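You operate a simulated robot arm through the tools that you are given. There is no shell and no other tool. Be economical: measure what you need, move in short steps, check, and stop when the job is done.

The job below is to be done with a simulated robot arm. You get a single attempt, and the scene is never put back.

JOB
Clear the white machine's oil alarm: pump 3 strokes into the oil tank, then press RESET.
Fine: spout parked, lid shut, none spilt.

The check looks at the end state, three seconds after you hand in, the way a careful person would. Anything else that was tipped, shoved, dropped, spilled or broken makes it a failure. Lids that push on must go on centred and level and be pressed home; caps that screw on are set level and turned clockwise until they are tight.

ROBOT AND FRAMES
A 6-joint arm with a two-finger parallel gripper on a trunk, on a base that drives. Base frame: it is fixed to the floor where the robot stands at the start and does not move with it; the origin is under the middle of the robot, x ahead of it, y to its left, z up. Readings come in m, degrees, newtons and seconds.
With the tool pointing down near the work surface it reaches from about 0.32 to 0.7 m from the robot's upright axis, wherever it stands. Its first joint turns from -166.0 to 166.0 degrees. Places, roughly: oil tank [0.5, -0.1, 0.7]; oil tank lid [0.5, -0.1, 0.8]; pump spout [0.4, -0.2, 0.9]; red pump knob [0.4, -0.2, 1]; white machine reset button [3.3, -2.7, 1.1]. Payload 4.1 kg.
Tool frame: the origin (TCP) lies between the finger pads and is the grasp point; the fingertips stand 0.023 m ahead of it; z points along the fingers, y is the line along which they close. Largest opening 0.094 m; finger width 0.038, thickness 0.01; the body of the gripper, 0.054 by 0.096 m, starts 0.039 m behind the TCP.
Orientation is that of the tool frame in the base frame, as a unit quaternion [x, y, z, w]. With the fingers straight down and closing along the base's y, the tool's x points along the base's -x, its y along +y and its z along -z.

CONTROLS
- The arm moves only by the tool send_rows. Its argument "commands" is a list of rows, each a list of 6 numbers: the shift along the tool's x, y, z in units of 100 mm (1.0 is 100 mm), then the turn, a rotation vector about the tool's x, y, z in units of 90 degrees (1.0 is 90 degrees). In form: [[x, y, z, ax, ay, az], ...]. A call has 1 to 8 rows; each row is the pose to reach, as a shift and turn from the pose commanded when the call began, along the tool's axes at that moment. "grip" is the finger opening in m, from 0 to 0.094, set as the call begins (left out, the last holds). A call with a number of a shift or a turn outside -1 to 1 is refused whole. Each row takes 0.2 s and may step no farther than 0.05 m and 8.6 degrees from the row before; otherwise, or with a gripper value out of range, the whole call is refused. Where a pose cannot be reached the arm comes as near as it can. A force on the tool above 70 N (or 10 N above the force at the start of the call, whichever is more), or a blocked arm, ends the call early, and 0.2 s more pass. Each finger travels about 0.045 m/s and halts on what it meets, pressing with about 45 N; the grip force reading is that of the motor and also rises with nothing between the fingers. The clock runs only during rows and for 0.2 s after the last one: add rows that repeat a pose to give the fingers time. The reply holds the time, the measured pose of the TCP, the force on the tool along the base axes, the opening and the grip force, in the units named above and with some noise, with the torque about the TCP (base axes, N m) and any sound that the robot's microphone picked up, and new pictures: "show" is both (left out), scene, wrist or none.
- Cameras (640 x 400 px; columns grow to the right, rows downward): "scene" is now at [0.015, 0.1251, 1.5419]; the picture's right is [-0.41, -0.91, 0.00], its down [-0.65, 0.29, -0.71] and it looks along [0.64, -0.29, -0.71] (base axes); focal length 261 px, centre (320, 200). "wrist" rides on the gripper at [0.086, 0.016, -0.074] in the tool frame; the picture's right is [-0.18, 0.98, 0.00], its down [-0.58, -0.11, -0.81] and it looks along [-0.79, -0.15, 0.59] (tool axes); focal length 243 px, centre (320, 200).
- slide_trunk(by): slides the trunk up (or, below 0, down) by that many m; the arm and the scene camera ride with it, the base frame stays. It gives what a move gives, with no picture.
- roll_base(legs): drives the robot by 1 to 6 legs, each [ahead, turn to the left] in m and degrees, along the robot's own axes; the way and the turn of a leg run together, so that a leg with both is an arc; at most 1.5 m and 180 degrees a leg. The arm and the cameras ride along, it lands a little off, and it stops where it bumps. It gives what a move gives, and a new picture of the scene camera.
- aim_head(pan, tilt): turns the head with the scene camera to pan (to the left, within 155 degrees either way) and tilt (down, from -29 to 69), counted from straight ahead of the robot. It gives what a move gives, and a new picture of the scene camera.
- point_at(camera, pixels): for up to 12 pixels [column, row] of the newest picture of that camera ("zoom" is the newest enlarged one), the place [x, y, z] in the base frame of the surface seen there, good to about 0.002 m, but the place of the scene camera against the robot may be out by one fixed shift of up to 0.012 m in any direction. It takes no simulated time.
- close_up(camera, box): a new picture of the part [left, top, right, bottom] of that camera's present view, enlarged. It takes no simulated time.
- close_job(): hands the job in; it is judged then, once.

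Go step by step. Measure first, check grasps and placings, and put right what went wrong. The budget is 80 turns and 260 pictures, counting those below and the enlarged ones. Unless the task says otherwise, let go and move clear before handing in, and close with one line.

The tools are called after "Call:" by a JSON object that holds its "method" and its "body". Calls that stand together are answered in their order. send_rows: Moves the arm, as the interface text tells. Its arguments: {"type":"object","properties":{"commands":{"type":"array","items":{"type":"array","items":{"type":"number"}}},"grip":{"type":"number"},"show":{"type":"string","enum":["both","scene","wrist","none"]}},"required":["commands"]} The other tools are called the same way: slide_trunk (by) slides the trunk up or down; roll_base (legs) drives the base; aim_head (pan, tilt) turns the head that bears the scene camera; point_at (camera, pixels) gives the place of the surface under pixels of a picture; close_up (camera, box) takes an enlarged picture of a part of a camera's view; close_job () hands the job in.

At the start:

```text
t: 0.0
tool_pos: [0.3137, -0.2373, 1.2526]
tcp_rot: [-0.001, 1.0, 0.0, 0.0]
contact_force: [0.1, -0.2, -0.5]
wrist_torque: [0.02, 0.03, 0.01]
finger_gap: 0.0941
gripper_force: 0.0
trunk travel left (down, up): [-0.5, 0.09]
robot x, y, heading: [-0.0007, -0.0006, -0.0]
head pan, tilt: [-24.2, 45.1]
```

scene: 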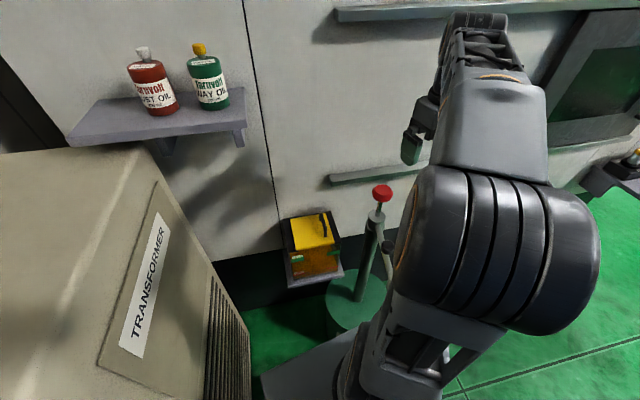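
wrist: 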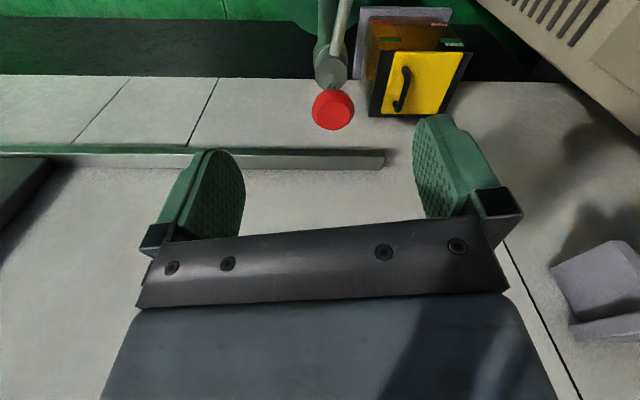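

The scene shows a yellow-lidded tank around (312,245) and a pump with a red knob at (381,193). I'll enlarge both and measure them.

Call:
{"method": "close_up", "body": {"camera": "scene", "box": [260, 160, 420, 340]}}

Call:
{"method": "close_up", "body": {"camera": "wrist", "box": [280, 0, 500, 140]}}

Call:
{"method": "point_at", "body": {"camera": "wrist", "pixels": [[333, 105], [330, 70], [395, 108], [448, 112], [466, 58], [388, 52], [403, 90], [407, 68], [396, 106], [455, 44], [340, 20], [375, 112]]}}

```text
2.22 times, centred on (340, 250) of scene
```

zoom: 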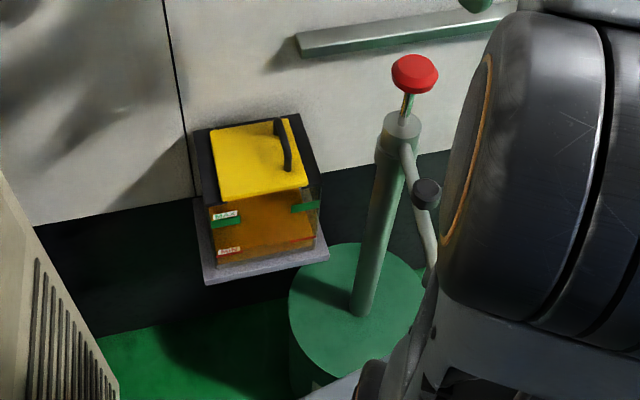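

```text
2.86 times, centred on (390, 70) of wrist
```

zoom: 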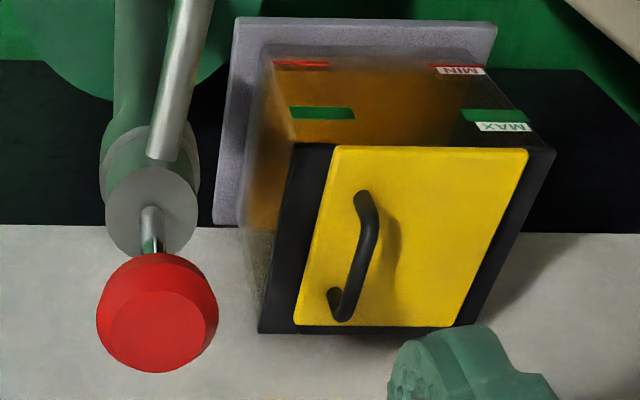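

```text
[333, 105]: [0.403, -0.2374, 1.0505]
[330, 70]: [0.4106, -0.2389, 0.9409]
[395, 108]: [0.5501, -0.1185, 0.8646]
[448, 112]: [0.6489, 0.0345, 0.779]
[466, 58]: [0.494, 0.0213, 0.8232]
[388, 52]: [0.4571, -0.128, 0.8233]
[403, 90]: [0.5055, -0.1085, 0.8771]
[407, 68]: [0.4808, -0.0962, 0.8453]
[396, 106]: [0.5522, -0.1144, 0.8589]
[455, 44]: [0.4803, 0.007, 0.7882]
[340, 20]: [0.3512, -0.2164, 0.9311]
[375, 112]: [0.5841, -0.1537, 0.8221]
```

The lid has a black handle along x near its -y side, and the pump has a silver spout coming off the head with a black tip. I'll measure the lid, spout and knob more finely.

Call:
{"method": "close_up", "body": {"camera": "scene", "box": [340, 175, 420, 225]}}

Call:
{"method": "point_at", "body": {"camera": "scene", "pixels": [[381, 192], [376, 215], [392, 260], [390, 244], [290, 223], [297, 247], [334, 239], [326, 214], [328, 214], [331, 235], [318, 228], [362, 300]]}}

Call:
{"method": "close_up", "body": {"camera": "scene", "box": [270, 200, 350, 290]}}

```text
8.00 times, centred on (380, 200) of scene
```

zoom: 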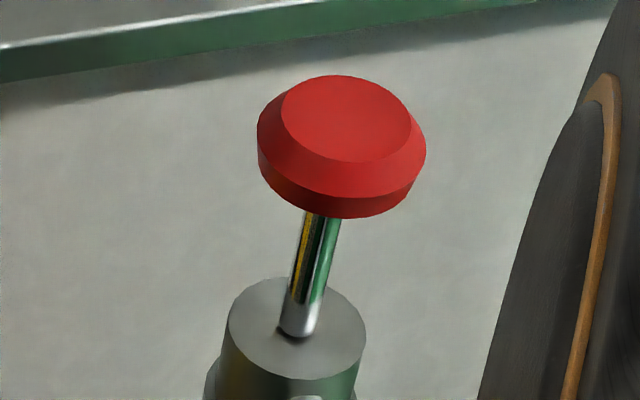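

```text
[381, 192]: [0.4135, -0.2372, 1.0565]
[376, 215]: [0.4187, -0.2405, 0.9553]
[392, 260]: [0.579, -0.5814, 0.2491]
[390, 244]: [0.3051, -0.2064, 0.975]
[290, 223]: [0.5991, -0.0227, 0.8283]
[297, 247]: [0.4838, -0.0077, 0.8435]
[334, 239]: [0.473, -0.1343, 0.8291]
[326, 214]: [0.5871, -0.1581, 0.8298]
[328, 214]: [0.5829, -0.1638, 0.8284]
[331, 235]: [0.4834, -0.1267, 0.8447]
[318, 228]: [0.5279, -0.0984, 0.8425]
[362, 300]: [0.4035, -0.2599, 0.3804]
```

```text
4.44 times, centred on (310, 245) of scene
```

zoom: 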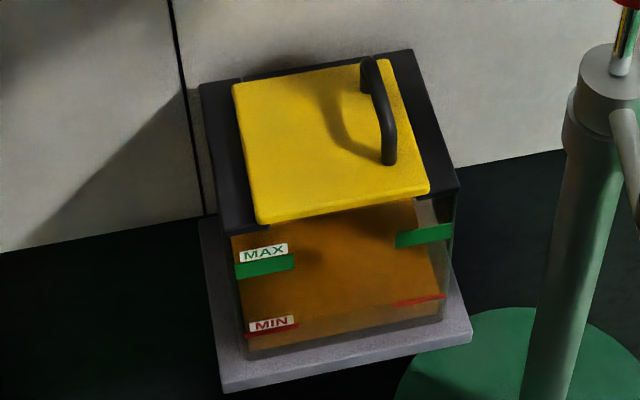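

The spout runs from the pump head back toward the robot, out of the wrist camera's view. I'll pitch the tool so the wrist camera looks further down.

Call:
{"method": "send_rows", "body": {"commands": [[0.1, 0, -0.1, 0, 0.09, 0], [0.2, 0, -0.2, 0, 0.18, 0], [0.3, 0, -0.3, 0, 0.27, 0], [0.3, 0, -0.4, 0, 0.35, 0]]}}

```text
t: 1.0
tool_pos: [0.2751, -0.2414, 1.271]
tcp_rot: [0.0, 0.963, -0.001, -0.271]
contact_force: [-1.4, 0.7, -0.2]
wrist_torque: [0.0, 0.01, 0.0]
finger_gap: 0.094
gripper_force: 0.0
out of reach, approached as far as the arm can: row 4
trunk travel left (down, up): [-0.5, 0.09]
robot x, y, heading: [0.0, -0.0036, -0.1]
head pan, tilt: [-24.2, 45.1]
```

scene: 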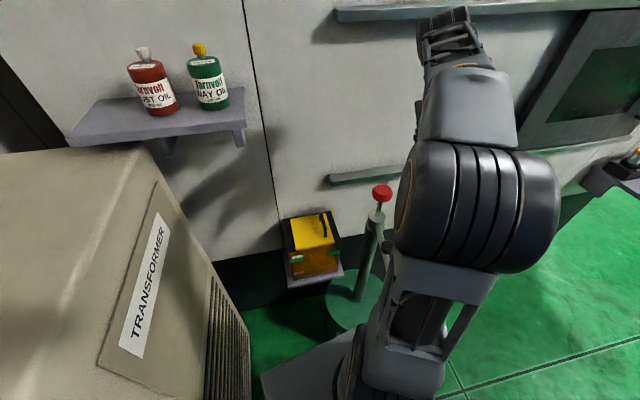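
wrist: 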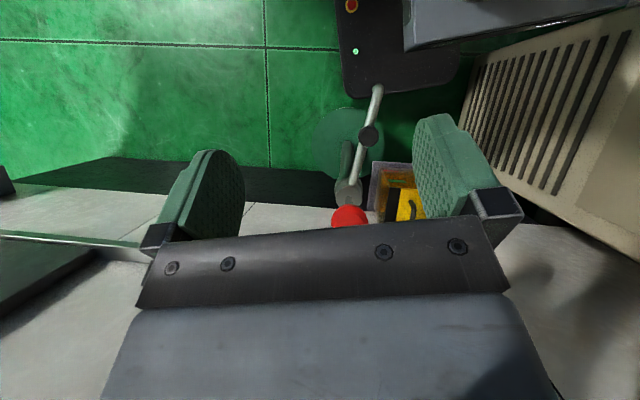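

The wrist view now shows the whole spout from (350,190) to (377,90), with a black knob midway at (370,135). I'll zoom in and measure it.

Call:
{"method": "close_up", "body": {"camera": "wrist", "box": [310, 70, 440, 230]}}

Call:
{"method": "point_at", "body": {"camera": "wrist", "pixels": [[377, 88], [377, 93], [373, 110], [370, 130], [369, 136], [364, 150], [357, 172], [349, 190], [346, 215], [355, 40], [408, 205], [430, 30]]}}

```text
2.50 times, centred on (375, 150) of wrist
```

zoom: 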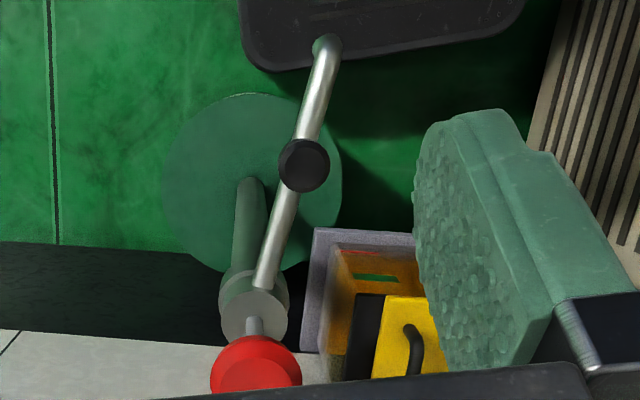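

```text
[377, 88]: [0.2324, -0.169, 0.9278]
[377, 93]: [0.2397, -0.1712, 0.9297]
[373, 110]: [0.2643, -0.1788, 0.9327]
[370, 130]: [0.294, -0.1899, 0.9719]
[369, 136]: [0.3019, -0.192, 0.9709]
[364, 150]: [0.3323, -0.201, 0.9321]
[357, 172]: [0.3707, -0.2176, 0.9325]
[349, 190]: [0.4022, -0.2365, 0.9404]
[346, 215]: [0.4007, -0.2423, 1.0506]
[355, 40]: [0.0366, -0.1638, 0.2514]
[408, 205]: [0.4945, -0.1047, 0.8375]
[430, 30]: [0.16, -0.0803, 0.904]
```

The spout pivots on the pump at about (0.402,-0.24), and its tip is about 0.187 m out. Next I need to know how the lid opens, so I'll bring the wrist camera over the tank.

Call:
{"method": "send_rows", "body": {"commands": [[-0.315, 0.243, 0.176, 0, 0, 0], [-0.63, 0.486, 0.351, 0, 0, 0], [-0.95, 0.73, 0.53, 0, 0, 0]], "show": "none"}}

Call:
{"method": "send_rows", "body": {"commands": [[-0.315, 0.243, 0.176, 0, 0, 0], [-0.63, 0.486, 0.351, 0, 0, 0], [-0.95, 0.73, 0.53, 0, 0, 0]]}}

```text
t: 1.8
tool_pos: [0.329, -0.1678, 1.1771]
tcp_rot: [0.0, 0.963, 0.0, -0.271]
contact_force: [-0.4, -0.5, 0.2]
wrist_torque: [0.01, 0.0, 0.02]
finger_gap: 0.0942
gripper_force: 0.2
trunk travel left (down, up): [-0.5, 0.09]
robot x, y, heading: [0.0009, -0.0031, -0.1]
head pan, tilt: [-24.2, 45.1]
```

```text
t: 2.6
tool_pos: [0.3827, -0.0933, 1.0814]
tcp_rot: [0.001, 0.963, 0.0, -0.271]
contact_force: [-1.0, -0.6, 0.6]
wrist_torque: [0.02, 0.02, 0.02]
finger_gap: 0.0938
gripper_force: 0.1
trunk travel left (down, up): [-0.5, 0.09]
robot x, y, heading: [-0.0007, -0.0003, -0.2]
head pan, tilt: [-24.2, 45.1]
```

scene: 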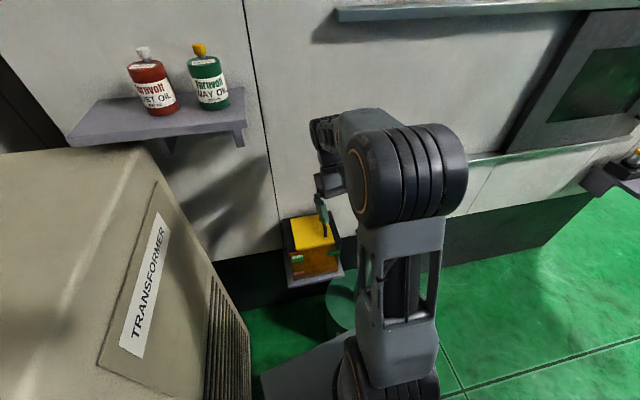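
wrist: 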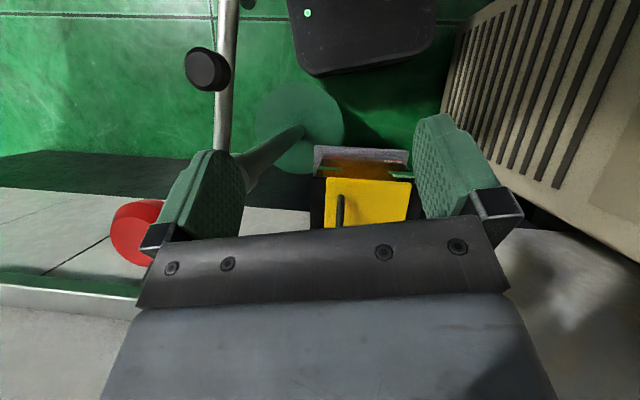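

The tank lid is visible at (365,200). I'll enlarge it and measure the edges and the handle.

Call:
{"method": "close_up", "body": {"camera": "wrist", "box": [295, 140, 435, 235]}}

Call:
{"method": "point_at", "body": {"camera": "wrist", "pixels": [[341, 198], [341, 224], [341, 210], [328, 179], [409, 181], [406, 215], [326, 224], [318, 200], [412, 200], [300, 128], [370, 160], [370, 200]]}}

```text
4.21 times, centred on (365, 188) of wrist
```

zoom: 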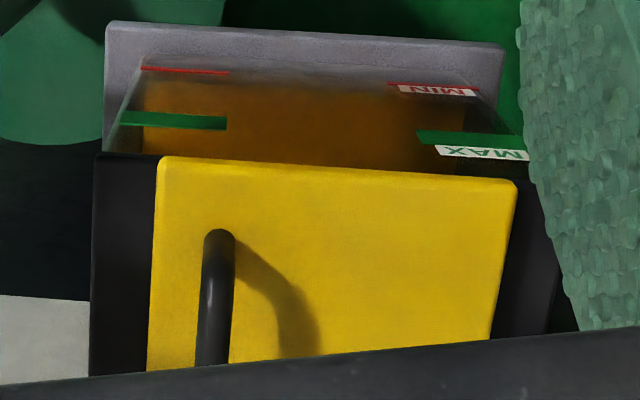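

```text
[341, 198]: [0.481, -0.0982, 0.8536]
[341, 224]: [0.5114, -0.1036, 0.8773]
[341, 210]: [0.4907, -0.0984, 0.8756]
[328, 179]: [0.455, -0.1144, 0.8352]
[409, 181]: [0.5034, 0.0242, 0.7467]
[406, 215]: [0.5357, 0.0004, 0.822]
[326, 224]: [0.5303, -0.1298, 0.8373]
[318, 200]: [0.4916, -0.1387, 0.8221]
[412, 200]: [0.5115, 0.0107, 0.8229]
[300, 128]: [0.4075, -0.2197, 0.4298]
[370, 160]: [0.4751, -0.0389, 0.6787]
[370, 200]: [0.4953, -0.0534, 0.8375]
```

The right finger hides the lid's +y edge. I'll shift a little and pitch back to see that edge and the back of the lid.

Call:
{"method": "send_rows", "body": {"commands": [[0, 0.2, 0, 0, -0.09, 0], [0, 0.4, 0, 0, -0.18, 0]], "show": "none"}}

Call:
{"method": "close_up", "body": {"camera": "wrist", "box": [240, 60, 420, 230]}}

```text
t: 3.2
tool_pos: [0.3782, -0.0537, 1.0813]
tcp_rot: [0.0, 0.991, 0.0, -0.133]
contact_force: [0.2, 0.4, -0.6]
wrist_torque: [-0.01, 0.03, -0.01]
finger_gap: 0.0939
gripper_force: 0.0
trunk travel left (down, up): [-0.5, 0.09]
robot x, y, heading: [-0.0009, -0.0008, 0.2]
head pan, tilt: [-24.2, 45.1]
```

```text
2.35 times, centred on (330, 145) of wrist
```

zoom: 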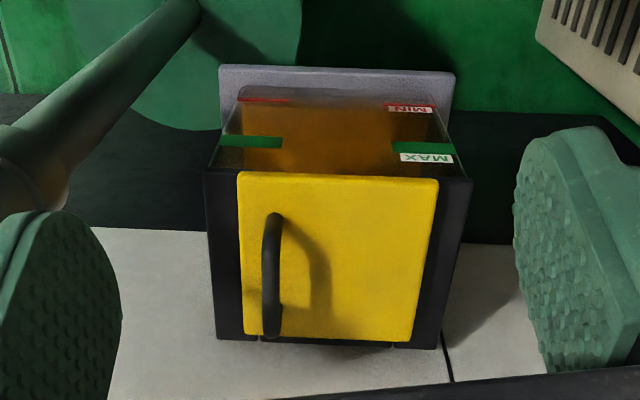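

Small black bits show behind the lid at zoom (262,338) and (400,345). I'll enlarge the back edge and the +y edge.

Call:
{"method": "close_up", "body": {"camera": "wrist", "box": [295, 170, 375, 220]}}

Call:
{"method": "close_up", "body": {"camera": "wrist", "box": [335, 120, 385, 215]}}

Call:
{"method": "close_up", "body": {"camera": "scene", "box": [280, 205, 345, 260]}}

```text
8.00 times, centred on (335, 195) of wrist
```

zoom: 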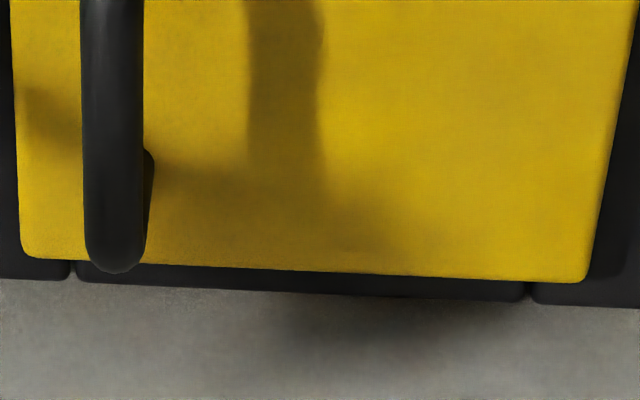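

```text
4.21 times, centred on (360, 168) of wrist
```

zoom: 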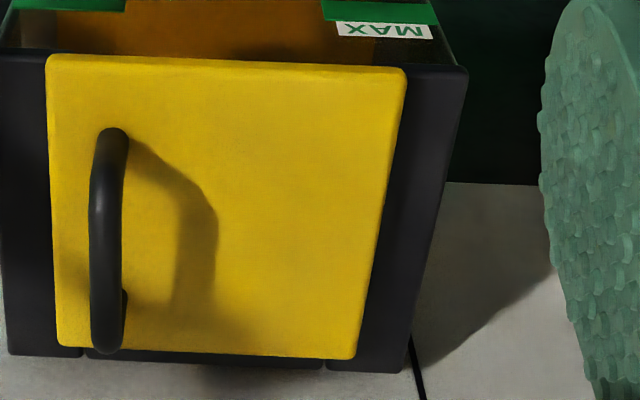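

```text
7.27 times, centred on (312, 232) of scene
```

zoom: 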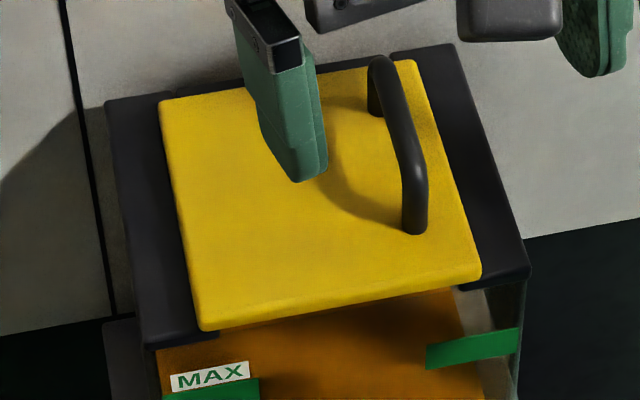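

The lid is a yellow plate on a black frame, and no hinge shows. I'll take a fresh wrist close-up and measure the handle and lid edges from it.

Call:
{"method": "close_up", "body": {"camera": "wrist", "box": [290, 120, 390, 210]}}

```text
4.44 times, centred on (340, 165) of wrist
```

zoom: 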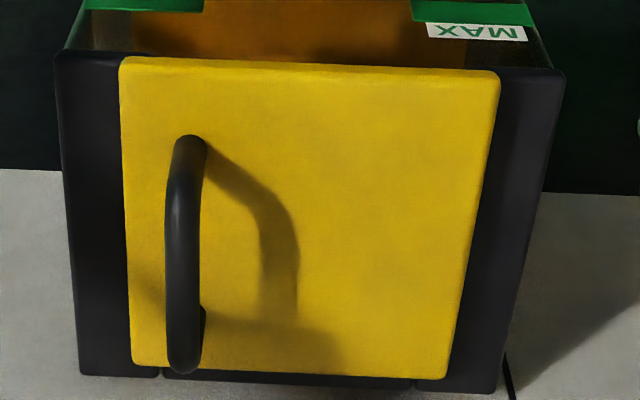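

Call:
{"method": "point_at", "body": {"camera": "zoom", "pixels": [[190, 145], [184, 200], [183, 250], [183, 300], [184, 350], [124, 70], [137, 355], [492, 80], [443, 370], [540, 100], [95, 70], [500, 370]]}}

```text
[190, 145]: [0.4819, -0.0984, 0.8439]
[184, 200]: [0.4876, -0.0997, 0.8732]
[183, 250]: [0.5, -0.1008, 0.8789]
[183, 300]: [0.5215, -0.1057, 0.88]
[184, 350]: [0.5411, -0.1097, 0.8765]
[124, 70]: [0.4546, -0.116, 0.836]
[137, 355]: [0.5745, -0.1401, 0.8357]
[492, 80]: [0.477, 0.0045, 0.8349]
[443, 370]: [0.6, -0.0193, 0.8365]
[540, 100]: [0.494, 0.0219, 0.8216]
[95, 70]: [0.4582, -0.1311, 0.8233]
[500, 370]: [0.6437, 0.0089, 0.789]
```

The handle is centred near (0.513,-0.104) with its top at z 0.880, and the tank is yawed -11.4°. I'll straighten the tool, match that yaw and approach above the handle.

Call:
{"method": "send_rows", "body": {"commands": [[0, 0, 0, 0, -0.085, 0], [0, 0, 0, 0, -0.17, 0]], "show": "none"}}

Call:
{"method": "send_rows", "body": {"commands": [[-0.35, -0.12, 0.2, 0, 0, 0.06], [-0.7, -0.25, 0.4, 0, 0, 0.127], [-0.99, -0.4, 0.6, 0, 0, 0.127]], "grip": 0.05, "show": "none"}}

```text
t: 3.8
tool_pos: [0.3811, -0.0539, 1.082]
tcp_rot: [0.0, 1.0, 0.0, 0.002]
contact_force: [-0.1, 0.6, -0.2]
wrist_torque: [0.02, 0.03, -0.04]
finger_gap: 0.094
gripper_force: 0.2
trunk travel left (down, up): [-0.5, 0.09]
robot x, y, heading: [0.0, 0.0034, -0.2]
head pan, tilt: [-24.2, 45.1]
```

```text
t: 4.6
tool_pos: [0.4827, -0.0951, 1.0226]
tcp_rot: [0.1, 0.995, 0.0, 0.0]
contact_force: [0.3, -0.1, 0.6]
wrist_torque: [0.04, -0.02, 0.03]
finger_gap: 0.0498
gripper_force: 0.0
trunk travel left (down, up): [-0.5, 0.09]
robot x, y, heading: [-0.0021, 0.0025, -0.2]
head pan, tilt: [-24.2, 45.1]
```

The yaw matches the tank. I'll move over the handle and descend to about z 0.93 to look.

Call:
{"method": "send_rows", "body": {"commands": [[-0.315, -0.027, 0.3, 0, 0, 0], [-0.315, -0.027, 0.65, 0, 0, 0], [-0.315, -0.027, 0.95, 0, 0, 0]]}}

Call:
{"method": "close_up", "body": {"camera": "scene", "box": [270, 180, 370, 270]}}

```text
t: 5.4
tool_pos: [0.5139, -0.1028, 0.9264]
tcp_rot: [0.099, 0.995, 0.0, 0.001]
contact_force: [-0.6, 0.1, -0.2]
wrist_torque: [0.05, 0.0, -0.02]
finger_gap: 0.0497
gripper_force: 0.1
trunk travel left (down, up): [-0.5, 0.09]
robot x, y, heading: [-0.0006, -0.0024, -0.1]
head pan, tilt: [-24.2, 45.1]
```

scene: 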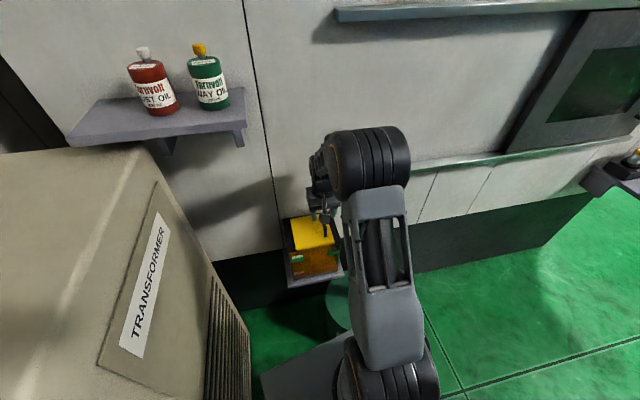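
wrist: 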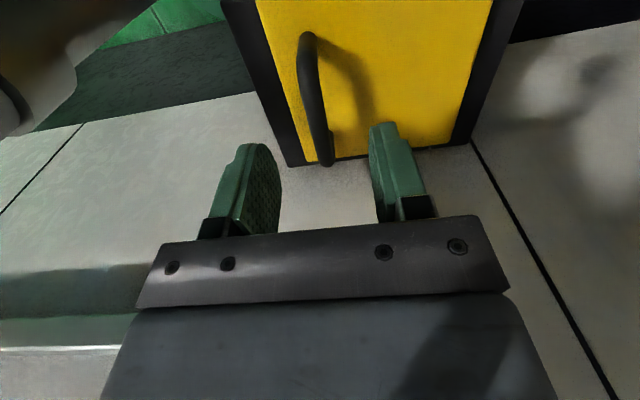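

```text
4.44 times, centred on (320, 225) of scene
```

zoom: 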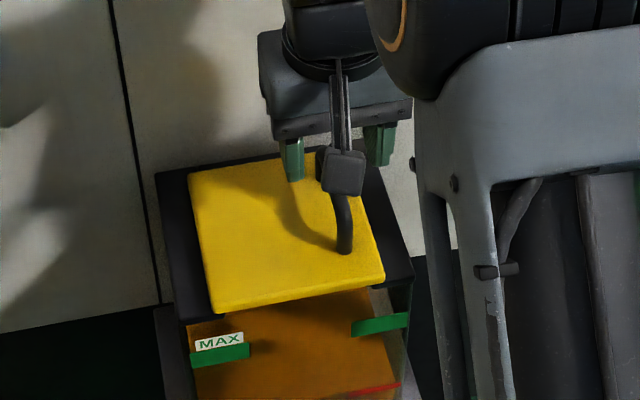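

The fingers straddle the handle in the y direction. I'll descend the last 56 mm and close on the bar.

Call:
{"method": "send_rows", "body": {"commands": [[0, 0, 0.3, 0, 0, 0], [0, 0, 0.56, 0, 0, 0]], "show": "none"}}

Call:
{"method": "send_rows", "body": {"commands": [[0, 0, 0, 0, 0, 0], [0, 0, 0, 0, 0, 0], [0, 0, 0, 0, 0, 0], [0, 0, 0, 0, 0, 0]], "grip": 0.0}}

```text
t: 6.0
tool_pos: [0.5124, -0.1041, 0.8701]
tcp_rot: [0.099, 0.995, 0.0, 0.0]
contact_force: [0.3, -0.9, -0.2]
wrist_torque: [0.02, 0.0, -0.02]
finger_gap: 0.0501
gripper_force: 0.0
trunk travel left (down, up): [-0.5, 0.09]
robot x, y, heading: [-0.0002, 0.0012, -0.3]
head pan, tilt: [-24.2, 45.1]
```

```text
t: 7.0
tool_pos: [0.5112, -0.1052, 0.871]
tcp_rot: [0.1, 0.995, 0.0, 0.0]
contact_force: [-0.5, -4.7, 0.7]
wrist_torque: [-0.07, 0.03, 0.11]
finger_gap: 0.0114
gripper_force: 44.9
trunk travel left (down, up): [-0.5, 0.09]
robot x, y, heading: [-0.0047, 0.0011, -0.2]
head pan, tilt: [-24.2, 45.1]
```

scene: 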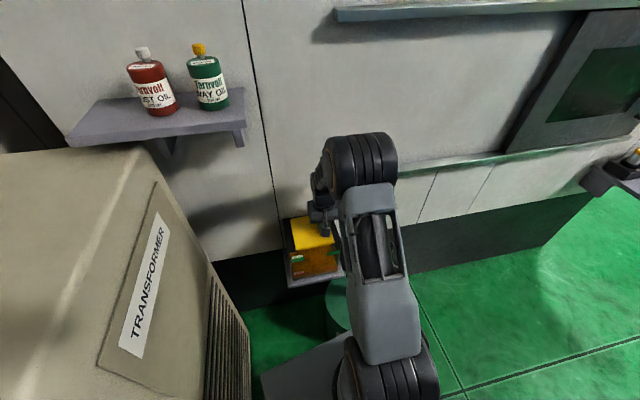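
wrist: 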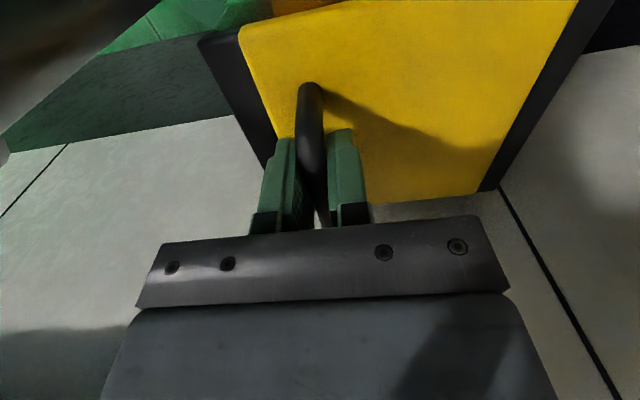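

The bar is held at an 11.4 mm opening. I'll lift 10 mm gently and watch the force and torque.

Call:
{"method": "send_rows", "body": {"commands": [[0, 0, -0.05, 0, 0, 0], [0, 0, -0.1, 0, 0, 0], [0, 0, -0.1, 0, 0, 0]]}}

Call:
{"method": "close_up", "body": {"camera": "scene", "box": [270, 200, 350, 270]}}

```text
t: 7.8
tool_pos: [0.5125, -0.1022, 0.8799]
tcp_rot: [0.099, 0.995, 0.0, 0.0]
contact_force: [4.9, 18.8, -11.3]
wrist_torque: [-0.23, -1.04, -0.11]
finger_gap: 0.0117
gripper_force: 45.2
trunk travel left (down, up): [-0.5, 0.09]
robot x, y, heading: [-0.0021, 0.0023, 0.2]
head pan, tilt: [-24.2, 45.1]
```

scene: 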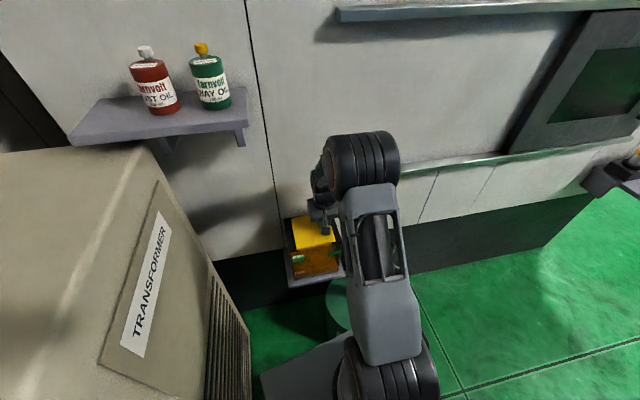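
wrist: 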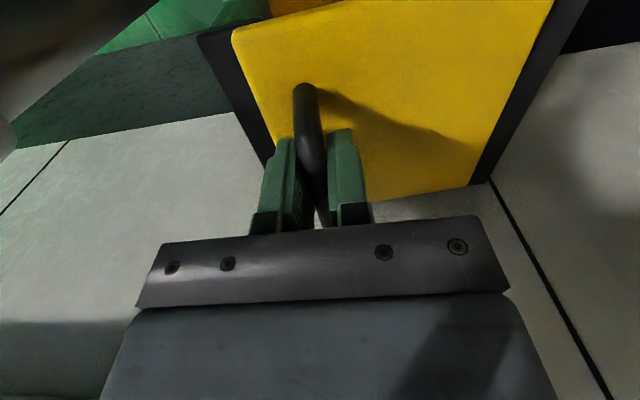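

```text
5.71 times, centred on (310, 235) of scene
```

zoom: 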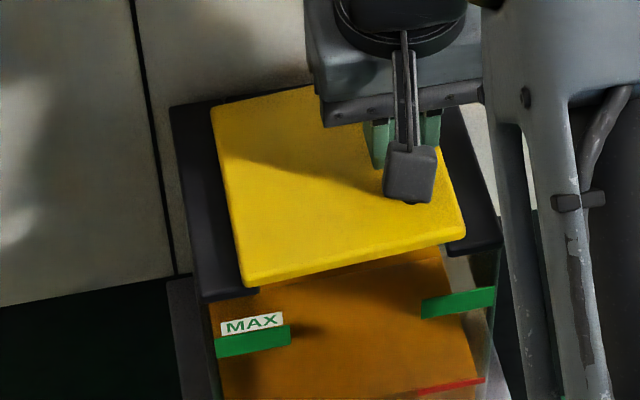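

The tool feels 19 N toward +y, so the lid is hinged on its +y side and has lifted to about 6°. I'll follow an arc about that hinge with the gripper upright, in small steps.

Call:
{"method": "send_rows", "body": {"commands": [[0, 0.051, 0, 0, 0, 0], [0, 0.091, -0.065, 0, 0, 0], [0, 0.15, -0.14, 0, 0, 0], [0, 0.21, -0.212, 0, 0, 0], [0, 0.21, -0.212, 0, 0, 0]], "show": "wrist"}}

Call:
{"method": "close_up", "body": {"camera": "scene", "box": [270, 200, 350, 270]}}

```text
t: 9.0
tool_pos: [0.517, -0.0858, 0.9035]
tcp_rot: [0.099, 0.995, -0.001, 0.001]
contact_force: [6.1, -22.3, 13.9]
wrist_torque: [-0.07, 1.04, 0.4]
finger_gap: 0.0119
gripper_force: 45.7
trunk travel left (down, up): [-0.5, 0.09]
robot x, y, heading: [0.0001, 0.0001, -0.0]
head pan, tilt: [-24.2, 45.1]
```

wrist: 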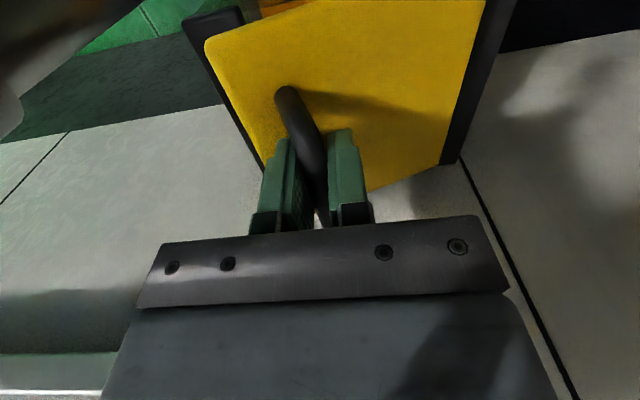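

```text
5.71 times, centred on (310, 235) of scene
```

zoom: 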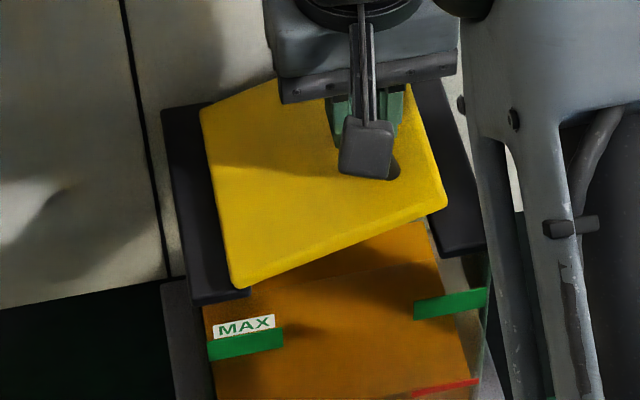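

The lid swings freely on its hinge and is now at about 20°. The force shows I'm running a couple of mm inside the true radius, so I'll correct the arc and continue to 40°.

Call:
{"method": "send_rows", "body": {"commands": [[0, -0.01, -0.02, 0, 0, 0], [0, 0.06, -0.09, 0, 0, 0], [0, 0.129, -0.154, 0, 0, 0], [0, 0.21, -0.21, 0, 0, 0], [0, 0.29, -0.262, 0, 0, 0], [0, 0.29, -0.262, 0, 0, 0]], "show": "wrist"}}

```text
t: 10.4
tool_pos: [0.523, -0.0555, 0.928]
tcp_rot: [0.1, 0.995, 0.002, -0.001]
contact_force: [22.3, -11.6, 6.0]
wrist_torque: [-0.37, -0.05, 0.41]
finger_gap: 0.0126
gripper_force: 45.1
trunk travel left (down, up): [-0.5, 0.09]
robot x, y, heading: [0.0043, -0.0018, -0.1]
head pan, tilt: [-24.2, 45.1]
```

wrist: 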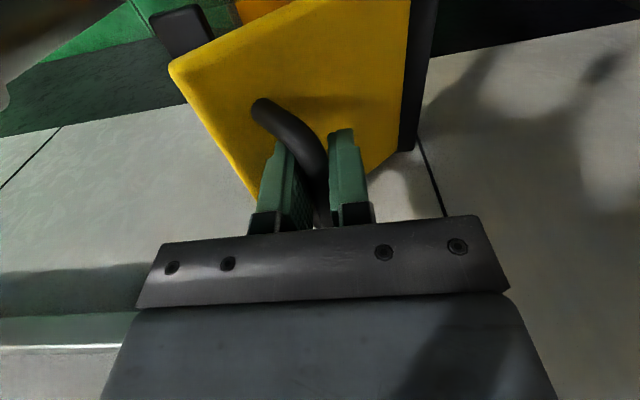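

The lid is at about 40° with a 22 N side load along +x. I'll shift a little along +u to relieve it and continue to 65°.

Call:
{"method": "send_rows", "body": {"commands": [[-0.02, 0.0, -0.01, 0, 0, 0], [-0.025, 0.085, -0.05, 0, 0, 0], [-0.03, 0.17, -0.085, 0, 0, 0], [-0.032, 0.26, -0.117, 0, 0, 0], [-0.035, 0.36, -0.135, 0, 0, 0], [-0.035, 0.45, -0.145, 0, 0, 0], [-0.035, 0.45, -0.145, 0, 0, 0]], "show": "both"}}

```text
t: 12.0
tool_pos: [0.5353, -0.0122, 0.9427]
tcp_rot: [0.1, 0.995, 0.001, -0.001]
contact_force: [-1.5, -0.5, -2.8]
wrist_torque: [-0.08, 0.3, -1.29]
finger_gap: 0.0122
gripper_force: 45.2
trunk travel left (down, up): [-0.5, 0.09]
robot x, y, heading: [0.0009, -0.0003, -0.2]
head pan, tilt: [-24.2, 45.1]
```

scene: 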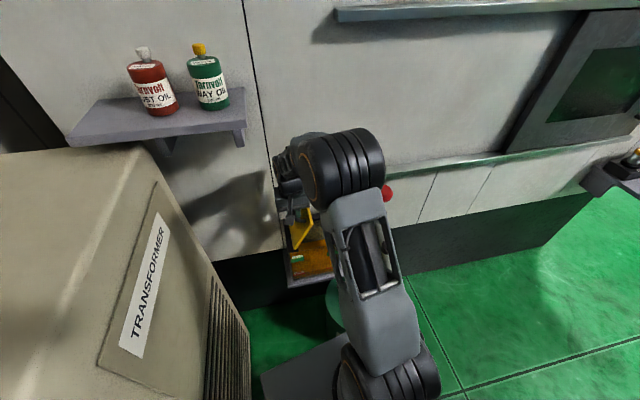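
wrist: 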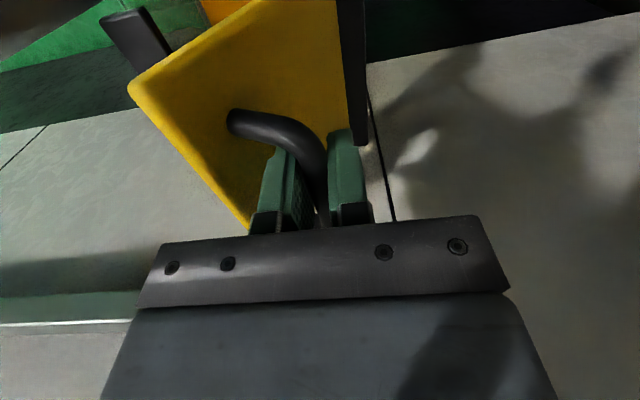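

The lid is at about 64° and the forces are near zero. I'll continue to about 90°.

Call:
{"method": "send_rows", "body": {"commands": [[0, 0.1, 0, 0, 0, 0], [0, 0.2, -0.005, 0, 0, 0], [0, 0.3, 0.02, 0, 0, 0], [0, 0.4, 0.045, 0, 0, 0], [0, 0.49, 0.075, 0, 0, 0], [0, 0.49, 0.075, 0, 0, 0]], "show": "both"}}

Call:
{"method": "close_up", "body": {"camera": "scene", "box": [250, 180, 370, 270]}}

```text
t: 13.4
tool_pos: [0.546, 0.0377, 0.9368]
tcp_rot: [0.099, 0.995, 0.001, 0.003]
contact_force: [11.7, 5.7, 21.6]
wrist_torque: [-0.07, -0.26, -1.73]
finger_gap: 0.0118
gripper_force: 44.8
trunk travel left (down, up): [-0.5, 0.09]
robot x, y, heading: [-0.001, 0.0019, -0.1]
head pan, tilt: [-24.2, 45.1]
```

scene: 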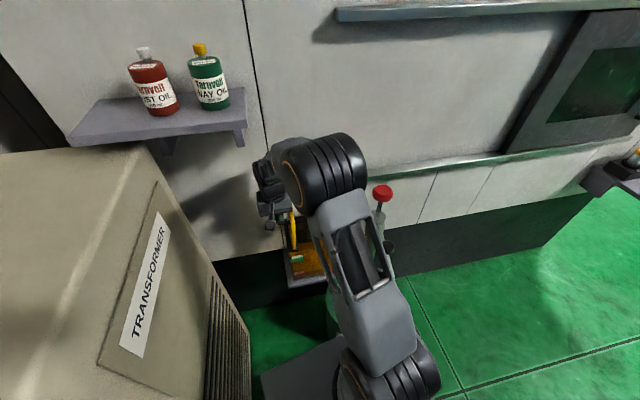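
wrist: 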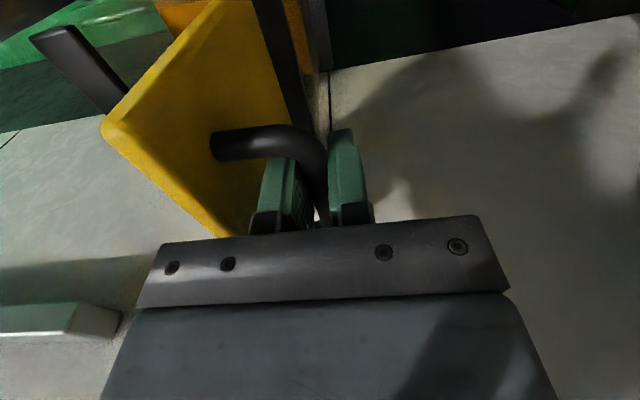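

```text
4.44 times, centred on (310, 225) of scene
```

zoom: 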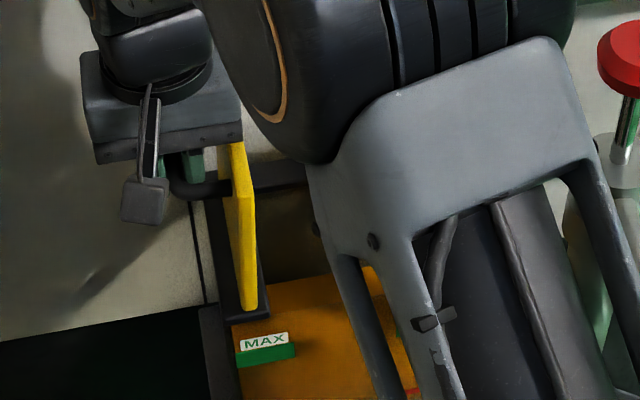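

The lid is near vertical, with a slight upward load from being about 2 mm low. I'll continue past 90° to find the stop.

Call:
{"method": "send_rows", "body": {"commands": [[-0.01, 0.0, -0.02, 0, 0, 0], [-0.01, 0.06, 0.0, 0, 0, 0], [-0.01, 0.12, 0.03, 0, 0, 0], [-0.01, 0.175, 0.065, 0, 0, 0], [-0.01, 0.175, 0.065, 0, 0, 0]], "show": "wrist"}}

Call:
{"method": "close_up", "body": {"camera": "scene", "box": [250, 180, 370, 270]}}

```text
t: 14.6
tool_pos: [0.5499, 0.0537, 0.9267]
tcp_rot: [0.1, 0.995, 0.0, -0.001]
contact_force: [10.6, 0.3, 4.6]
wrist_torque: [-0.34, -0.89, -1.64]
finger_gap: 0.0116
gripper_force: 44.9
trunk travel left (down, up): [-0.5, 0.09]
robot x, y, heading: [0.0019, 0.0002, 0.1]
head pan, tilt: [-24.2, 45.1]
```

wrist: 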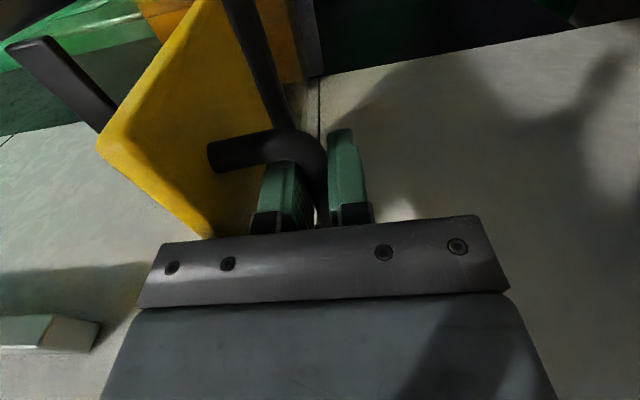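

```text
4.44 times, centred on (310, 225) of scene
```

zoom: 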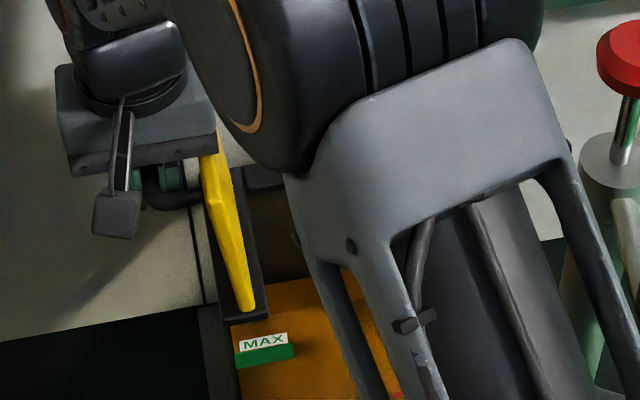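

The lid is past vertical at about 100°. I'll go a few degrees further, open the fingers slightly and see whether it stays.

Call:
{"method": "send_rows", "body": {"commands": [[0, 0.06, 0.035, 0, 0, 0], [0, 0.06, 0.035, 0, 0, 0]], "show": "none"}}

Call:
{"method": "send_rows", "body": {"commands": [[0, 0, 0, 0, 0, 0], [0, 0, 0, 0, 0, 0], [0, 0, 0, 0, 0, 0]], "grip": 0.027, "show": "wrist"}}

Call:
{"method": "close_up", "body": {"camera": "scene", "box": [250, 180, 370, 270]}}

```text
t: 15.2
tool_pos: [0.5511, 0.0593, 0.9243]
tcp_rot: [0.1, 0.995, 0.0, -0.001]
contact_force: [8.5, -4.0, -0.4]
wrist_torque: [-0.27, -0.59, -1.62]
finger_gap: 0.0117
gripper_force: 45.0
trunk travel left (down, up): [-0.5, 0.09]
robot x, y, heading: [-0.0015, -0.0011, -0.1]
head pan, tilt: [-24.2, 45.1]
```

```text
t: 16.0
tool_pos: [0.5505, 0.0592, 0.9252]
tcp_rot: [0.099, 0.995, -0.001, -0.001]
contact_force: [-0.3, 0.9, -0.2]
wrist_torque: [-0.02, 0.02, -0.02]
finger_gap: 0.0268
gripper_force: 0.0
trunk travel left (down, up): [-0.5, 0.09]
robot x, y, heading: [0.0, -0.0001, 0.1]
head pan, tilt: [-24.2, 45.1]
```

wrist: 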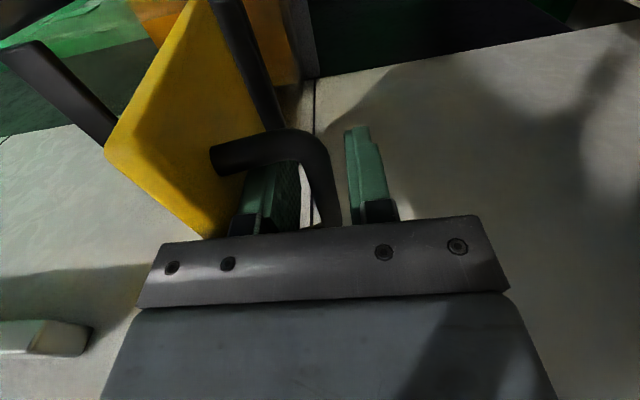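

```text
4.44 times, centred on (310, 225) of scene
```

zoom: 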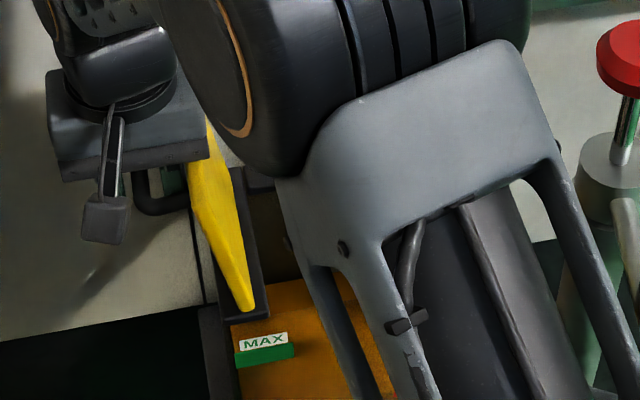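

Released, the lid leans back past vertical with no load on the tool. I'll lift straight off and check that it rests.

Call:
{"method": "send_rows", "body": {"commands": [[0, 0, -0.2, 0, 0, 0], [0, 0, -0.5, 0, 0, 0], [0, 0, -0.95, 0, 0, 0]], "show": "wrist"}}

Call:
{"method": "close_up", "body": {"camera": "scene", "box": [250, 180, 370, 270]}}

```text
t: 17.0
tool_pos: [0.5288, 0.0544, 0.9874]
tcp_rot: [0.102, 0.994, -0.01, -0.047]
contact_force: [0.6, 0.2, 0.1]
wrist_torque: [0.0, 0.01, -0.02]
finger_gap: 0.0271
gripper_force: 0.0
trunk travel left (down, up): [-0.5, 0.09]
robot x, y, heading: [-0.0028, 0.0004, -0.5]
head pan, tilt: [-24.2, 45.1]
stopped in row 3: the arm was blocked; the commanded pose is now the measured one
```

wrist: 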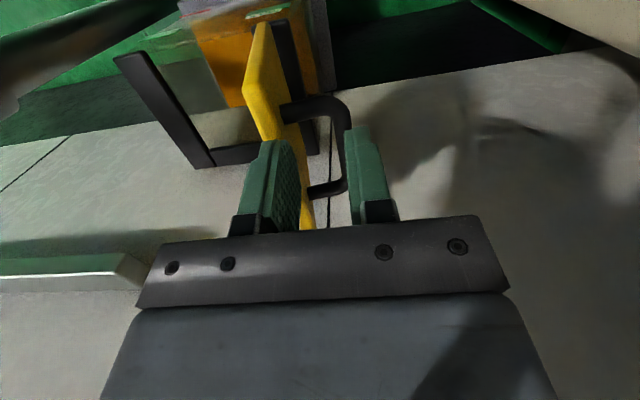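

```text
4.44 times, centred on (310, 225) of scene
```

zoom: 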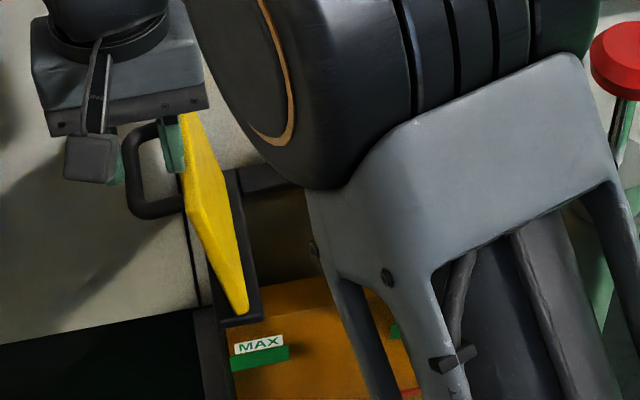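

The lid stays up, but the arm was blocked at z 0.987 with no force on the tool, so a link may be touching something. I'll look wider.

Call:
{"method": "aim_head", "body": {"pan": -10, "tilt": 35}}

Call:
{"method": "point_at", "body": {"camera": "wrist", "pixels": [[262, 60], [310, 195], [250, 100], [340, 110], [320, 190], [130, 280]]}}

```text
t: 17.8
tool_pos: [0.5281, 0.0548, 0.9872]
tcp_rot: [0.101, 0.994, -0.01, -0.045]
contact_force: [0.2, 0.9, -0.2]
wrist_torque: [-0.01, 0.02, 0.02]
finger_gap: 0.0271
gripper_force: 0.1
trunk travel left (down, up): [-0.5, 0.09]
robot x, y, heading: [-0.0028, -0.0031, -0.3]
head pan, tilt: [-10.0, 35.0]
```

scene: 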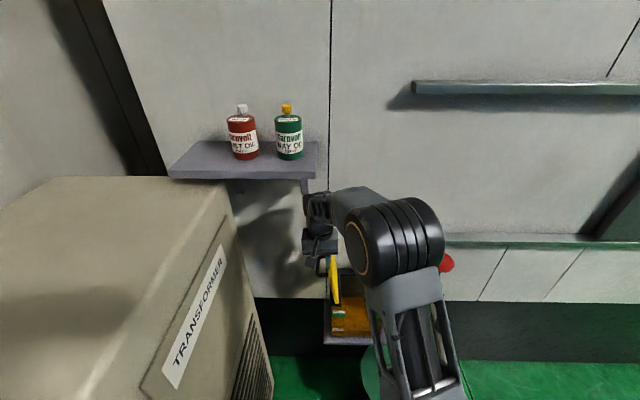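

```text
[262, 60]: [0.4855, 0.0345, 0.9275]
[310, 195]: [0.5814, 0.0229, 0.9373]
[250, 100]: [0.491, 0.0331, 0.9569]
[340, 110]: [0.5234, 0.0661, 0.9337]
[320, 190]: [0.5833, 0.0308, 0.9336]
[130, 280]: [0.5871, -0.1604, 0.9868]
```

The wrist sits right beside the oil-bottle shelf's right end at about (315,190). I'll enlarge and measure there.

Call:
{"method": "close_up", "body": {"camera": "scene", "box": [260, 130, 400, 290]}}

Call:
{"method": "point_at", "body": {"camera": "scene", "pixels": [[315, 150], [312, 176], [307, 182], [310, 205], [325, 200], [316, 240], [240, 185], [355, 193], [335, 215], [330, 160], [287, 157], [440, 240]]}}

```text
2.50 times, centred on (330, 210) of scene
```

zoom: 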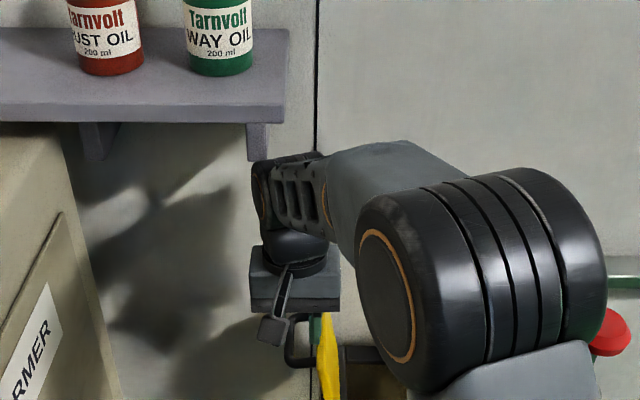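

```text
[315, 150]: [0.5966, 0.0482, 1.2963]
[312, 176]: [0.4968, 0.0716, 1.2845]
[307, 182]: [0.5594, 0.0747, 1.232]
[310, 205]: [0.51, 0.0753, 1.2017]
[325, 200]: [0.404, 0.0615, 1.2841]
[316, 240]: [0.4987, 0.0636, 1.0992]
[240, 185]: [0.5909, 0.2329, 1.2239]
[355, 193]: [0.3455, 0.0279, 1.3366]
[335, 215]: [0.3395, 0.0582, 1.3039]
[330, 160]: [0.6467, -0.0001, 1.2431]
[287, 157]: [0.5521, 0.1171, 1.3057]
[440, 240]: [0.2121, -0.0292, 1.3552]
```

The wrist touched the shelf's bracket, whose end is near (0.56,0.07,1.23). I'll back out toward the robot at constant height before rising.

Call:
{"method": "send_rows", "body": {"commands": [[0.3, 0, 0.02, 0, 0, 0], [0.65, 0, 0.05, 0, 0, 0], [1.0, 0, 0.05, 0, -0.02, 0], [1.0, -0.4, 0.0, 0, -0.05, 0]], "show": "wrist"}}

Call:
{"method": "close_up", "body": {"camera": "scene", "box": [200, 80, 460, 330]}}

```text
t: 18.8
tool_pos: [0.4238, 0.0387, 1.0023]
tcp_rot: [0.1, 0.995, -0.013, -0.001]
contact_force: [0.0, 1.2, -0.2]
wrist_torque: [-0.02, -0.01, -0.02]
finger_gap: 0.0271
gripper_force: 0.1
trunk travel left (down, up): [-0.5, 0.09]
robot x, y, heading: [0.0025, -0.0022, -0.2]
head pan, tilt: [-10.0, 35.0]
```

wrist: 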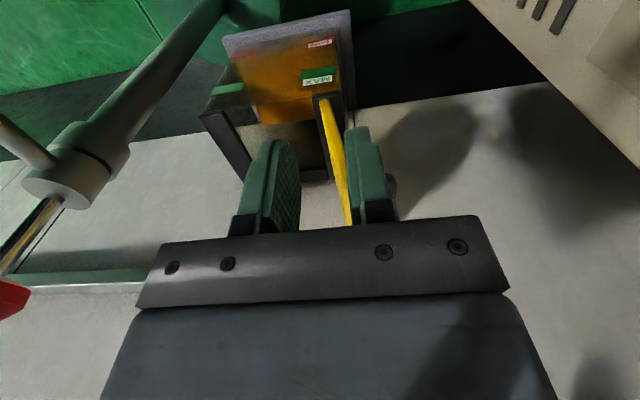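

```text
1.60 times, centred on (330, 205) of scene
```

zoom: 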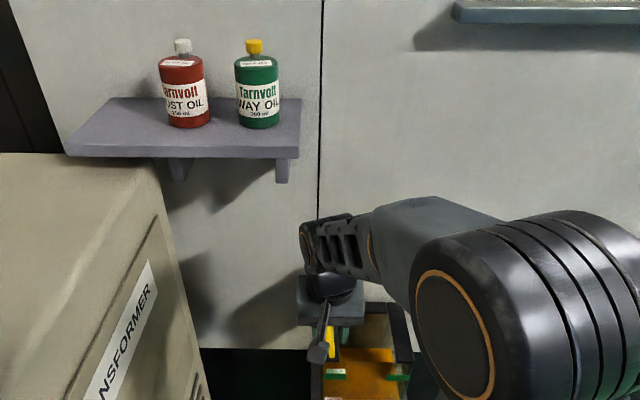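

The lid stands open on its own, and the bottles on the shelf are undisturbed. I'll enlarge the tank to locate the opening.

Call:
{"method": "close_up", "body": {"camera": "wrist", "box": [190, 0, 370, 230]}}

Call:
{"method": "point_at", "body": {"camera": "wrist", "pixels": [[210, 115], [235, 175], [246, 178], [215, 112], [318, 100], [330, 170], [270, 100], [255, 120], [310, 178], [60, 190], [55, 200], [20, 145]]}}

```text
1.74 times, centred on (280, 115) of wrist
```

zoom: 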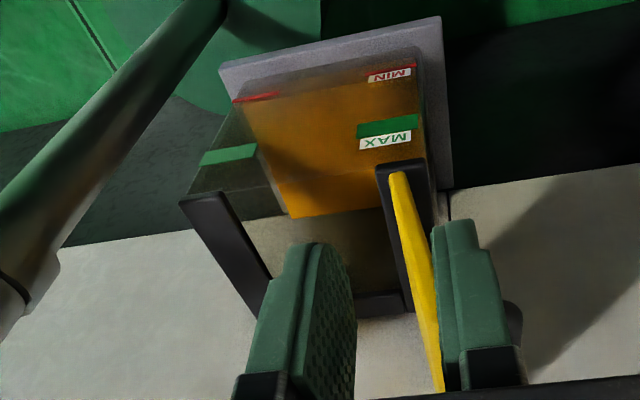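

```text
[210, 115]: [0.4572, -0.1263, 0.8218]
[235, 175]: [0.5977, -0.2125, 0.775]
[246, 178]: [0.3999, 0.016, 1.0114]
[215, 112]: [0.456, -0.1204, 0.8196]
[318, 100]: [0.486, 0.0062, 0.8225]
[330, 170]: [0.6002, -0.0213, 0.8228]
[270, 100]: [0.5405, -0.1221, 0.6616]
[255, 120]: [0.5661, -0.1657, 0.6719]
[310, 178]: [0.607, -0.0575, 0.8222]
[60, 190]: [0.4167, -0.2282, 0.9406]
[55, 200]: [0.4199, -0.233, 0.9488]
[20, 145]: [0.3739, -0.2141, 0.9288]
```

The opening is clear. Next I'll move above the spout's black knob at about (0.297,-0.190), aligning the fingers across the pipe.

Call:
{"method": "send_rows", "body": {"commands": [[0.0, -0.3, -0.35, -0.008, 0, 0], [0.1, -0.6, -0.7, -0.016, 0, 0.05], [0.35, -0.9, -0.8, -0.016, 0, 0.1], [0.6, -1.0, -0.8, -0.016, 0, 0.13]], "grip": 0.06, "show": "none"}}

```text
t: 19.8
tool_pos: [0.3471, -0.0448, 1.0813]
tcp_rot: [0.203, 0.979, -0.002, 0.0]
contact_force: [0.1, -0.5, 0.0]
wrist_torque: [0.03, 0.0, -0.01]
finger_gap: 0.0599
gripper_force: 0.1
trunk travel left (down, up): [-0.5, 0.09]
robot x, y, heading: [-0.0023, -0.0008, -0.1]
head pan, tilt: [-10.0, 35.0]
```

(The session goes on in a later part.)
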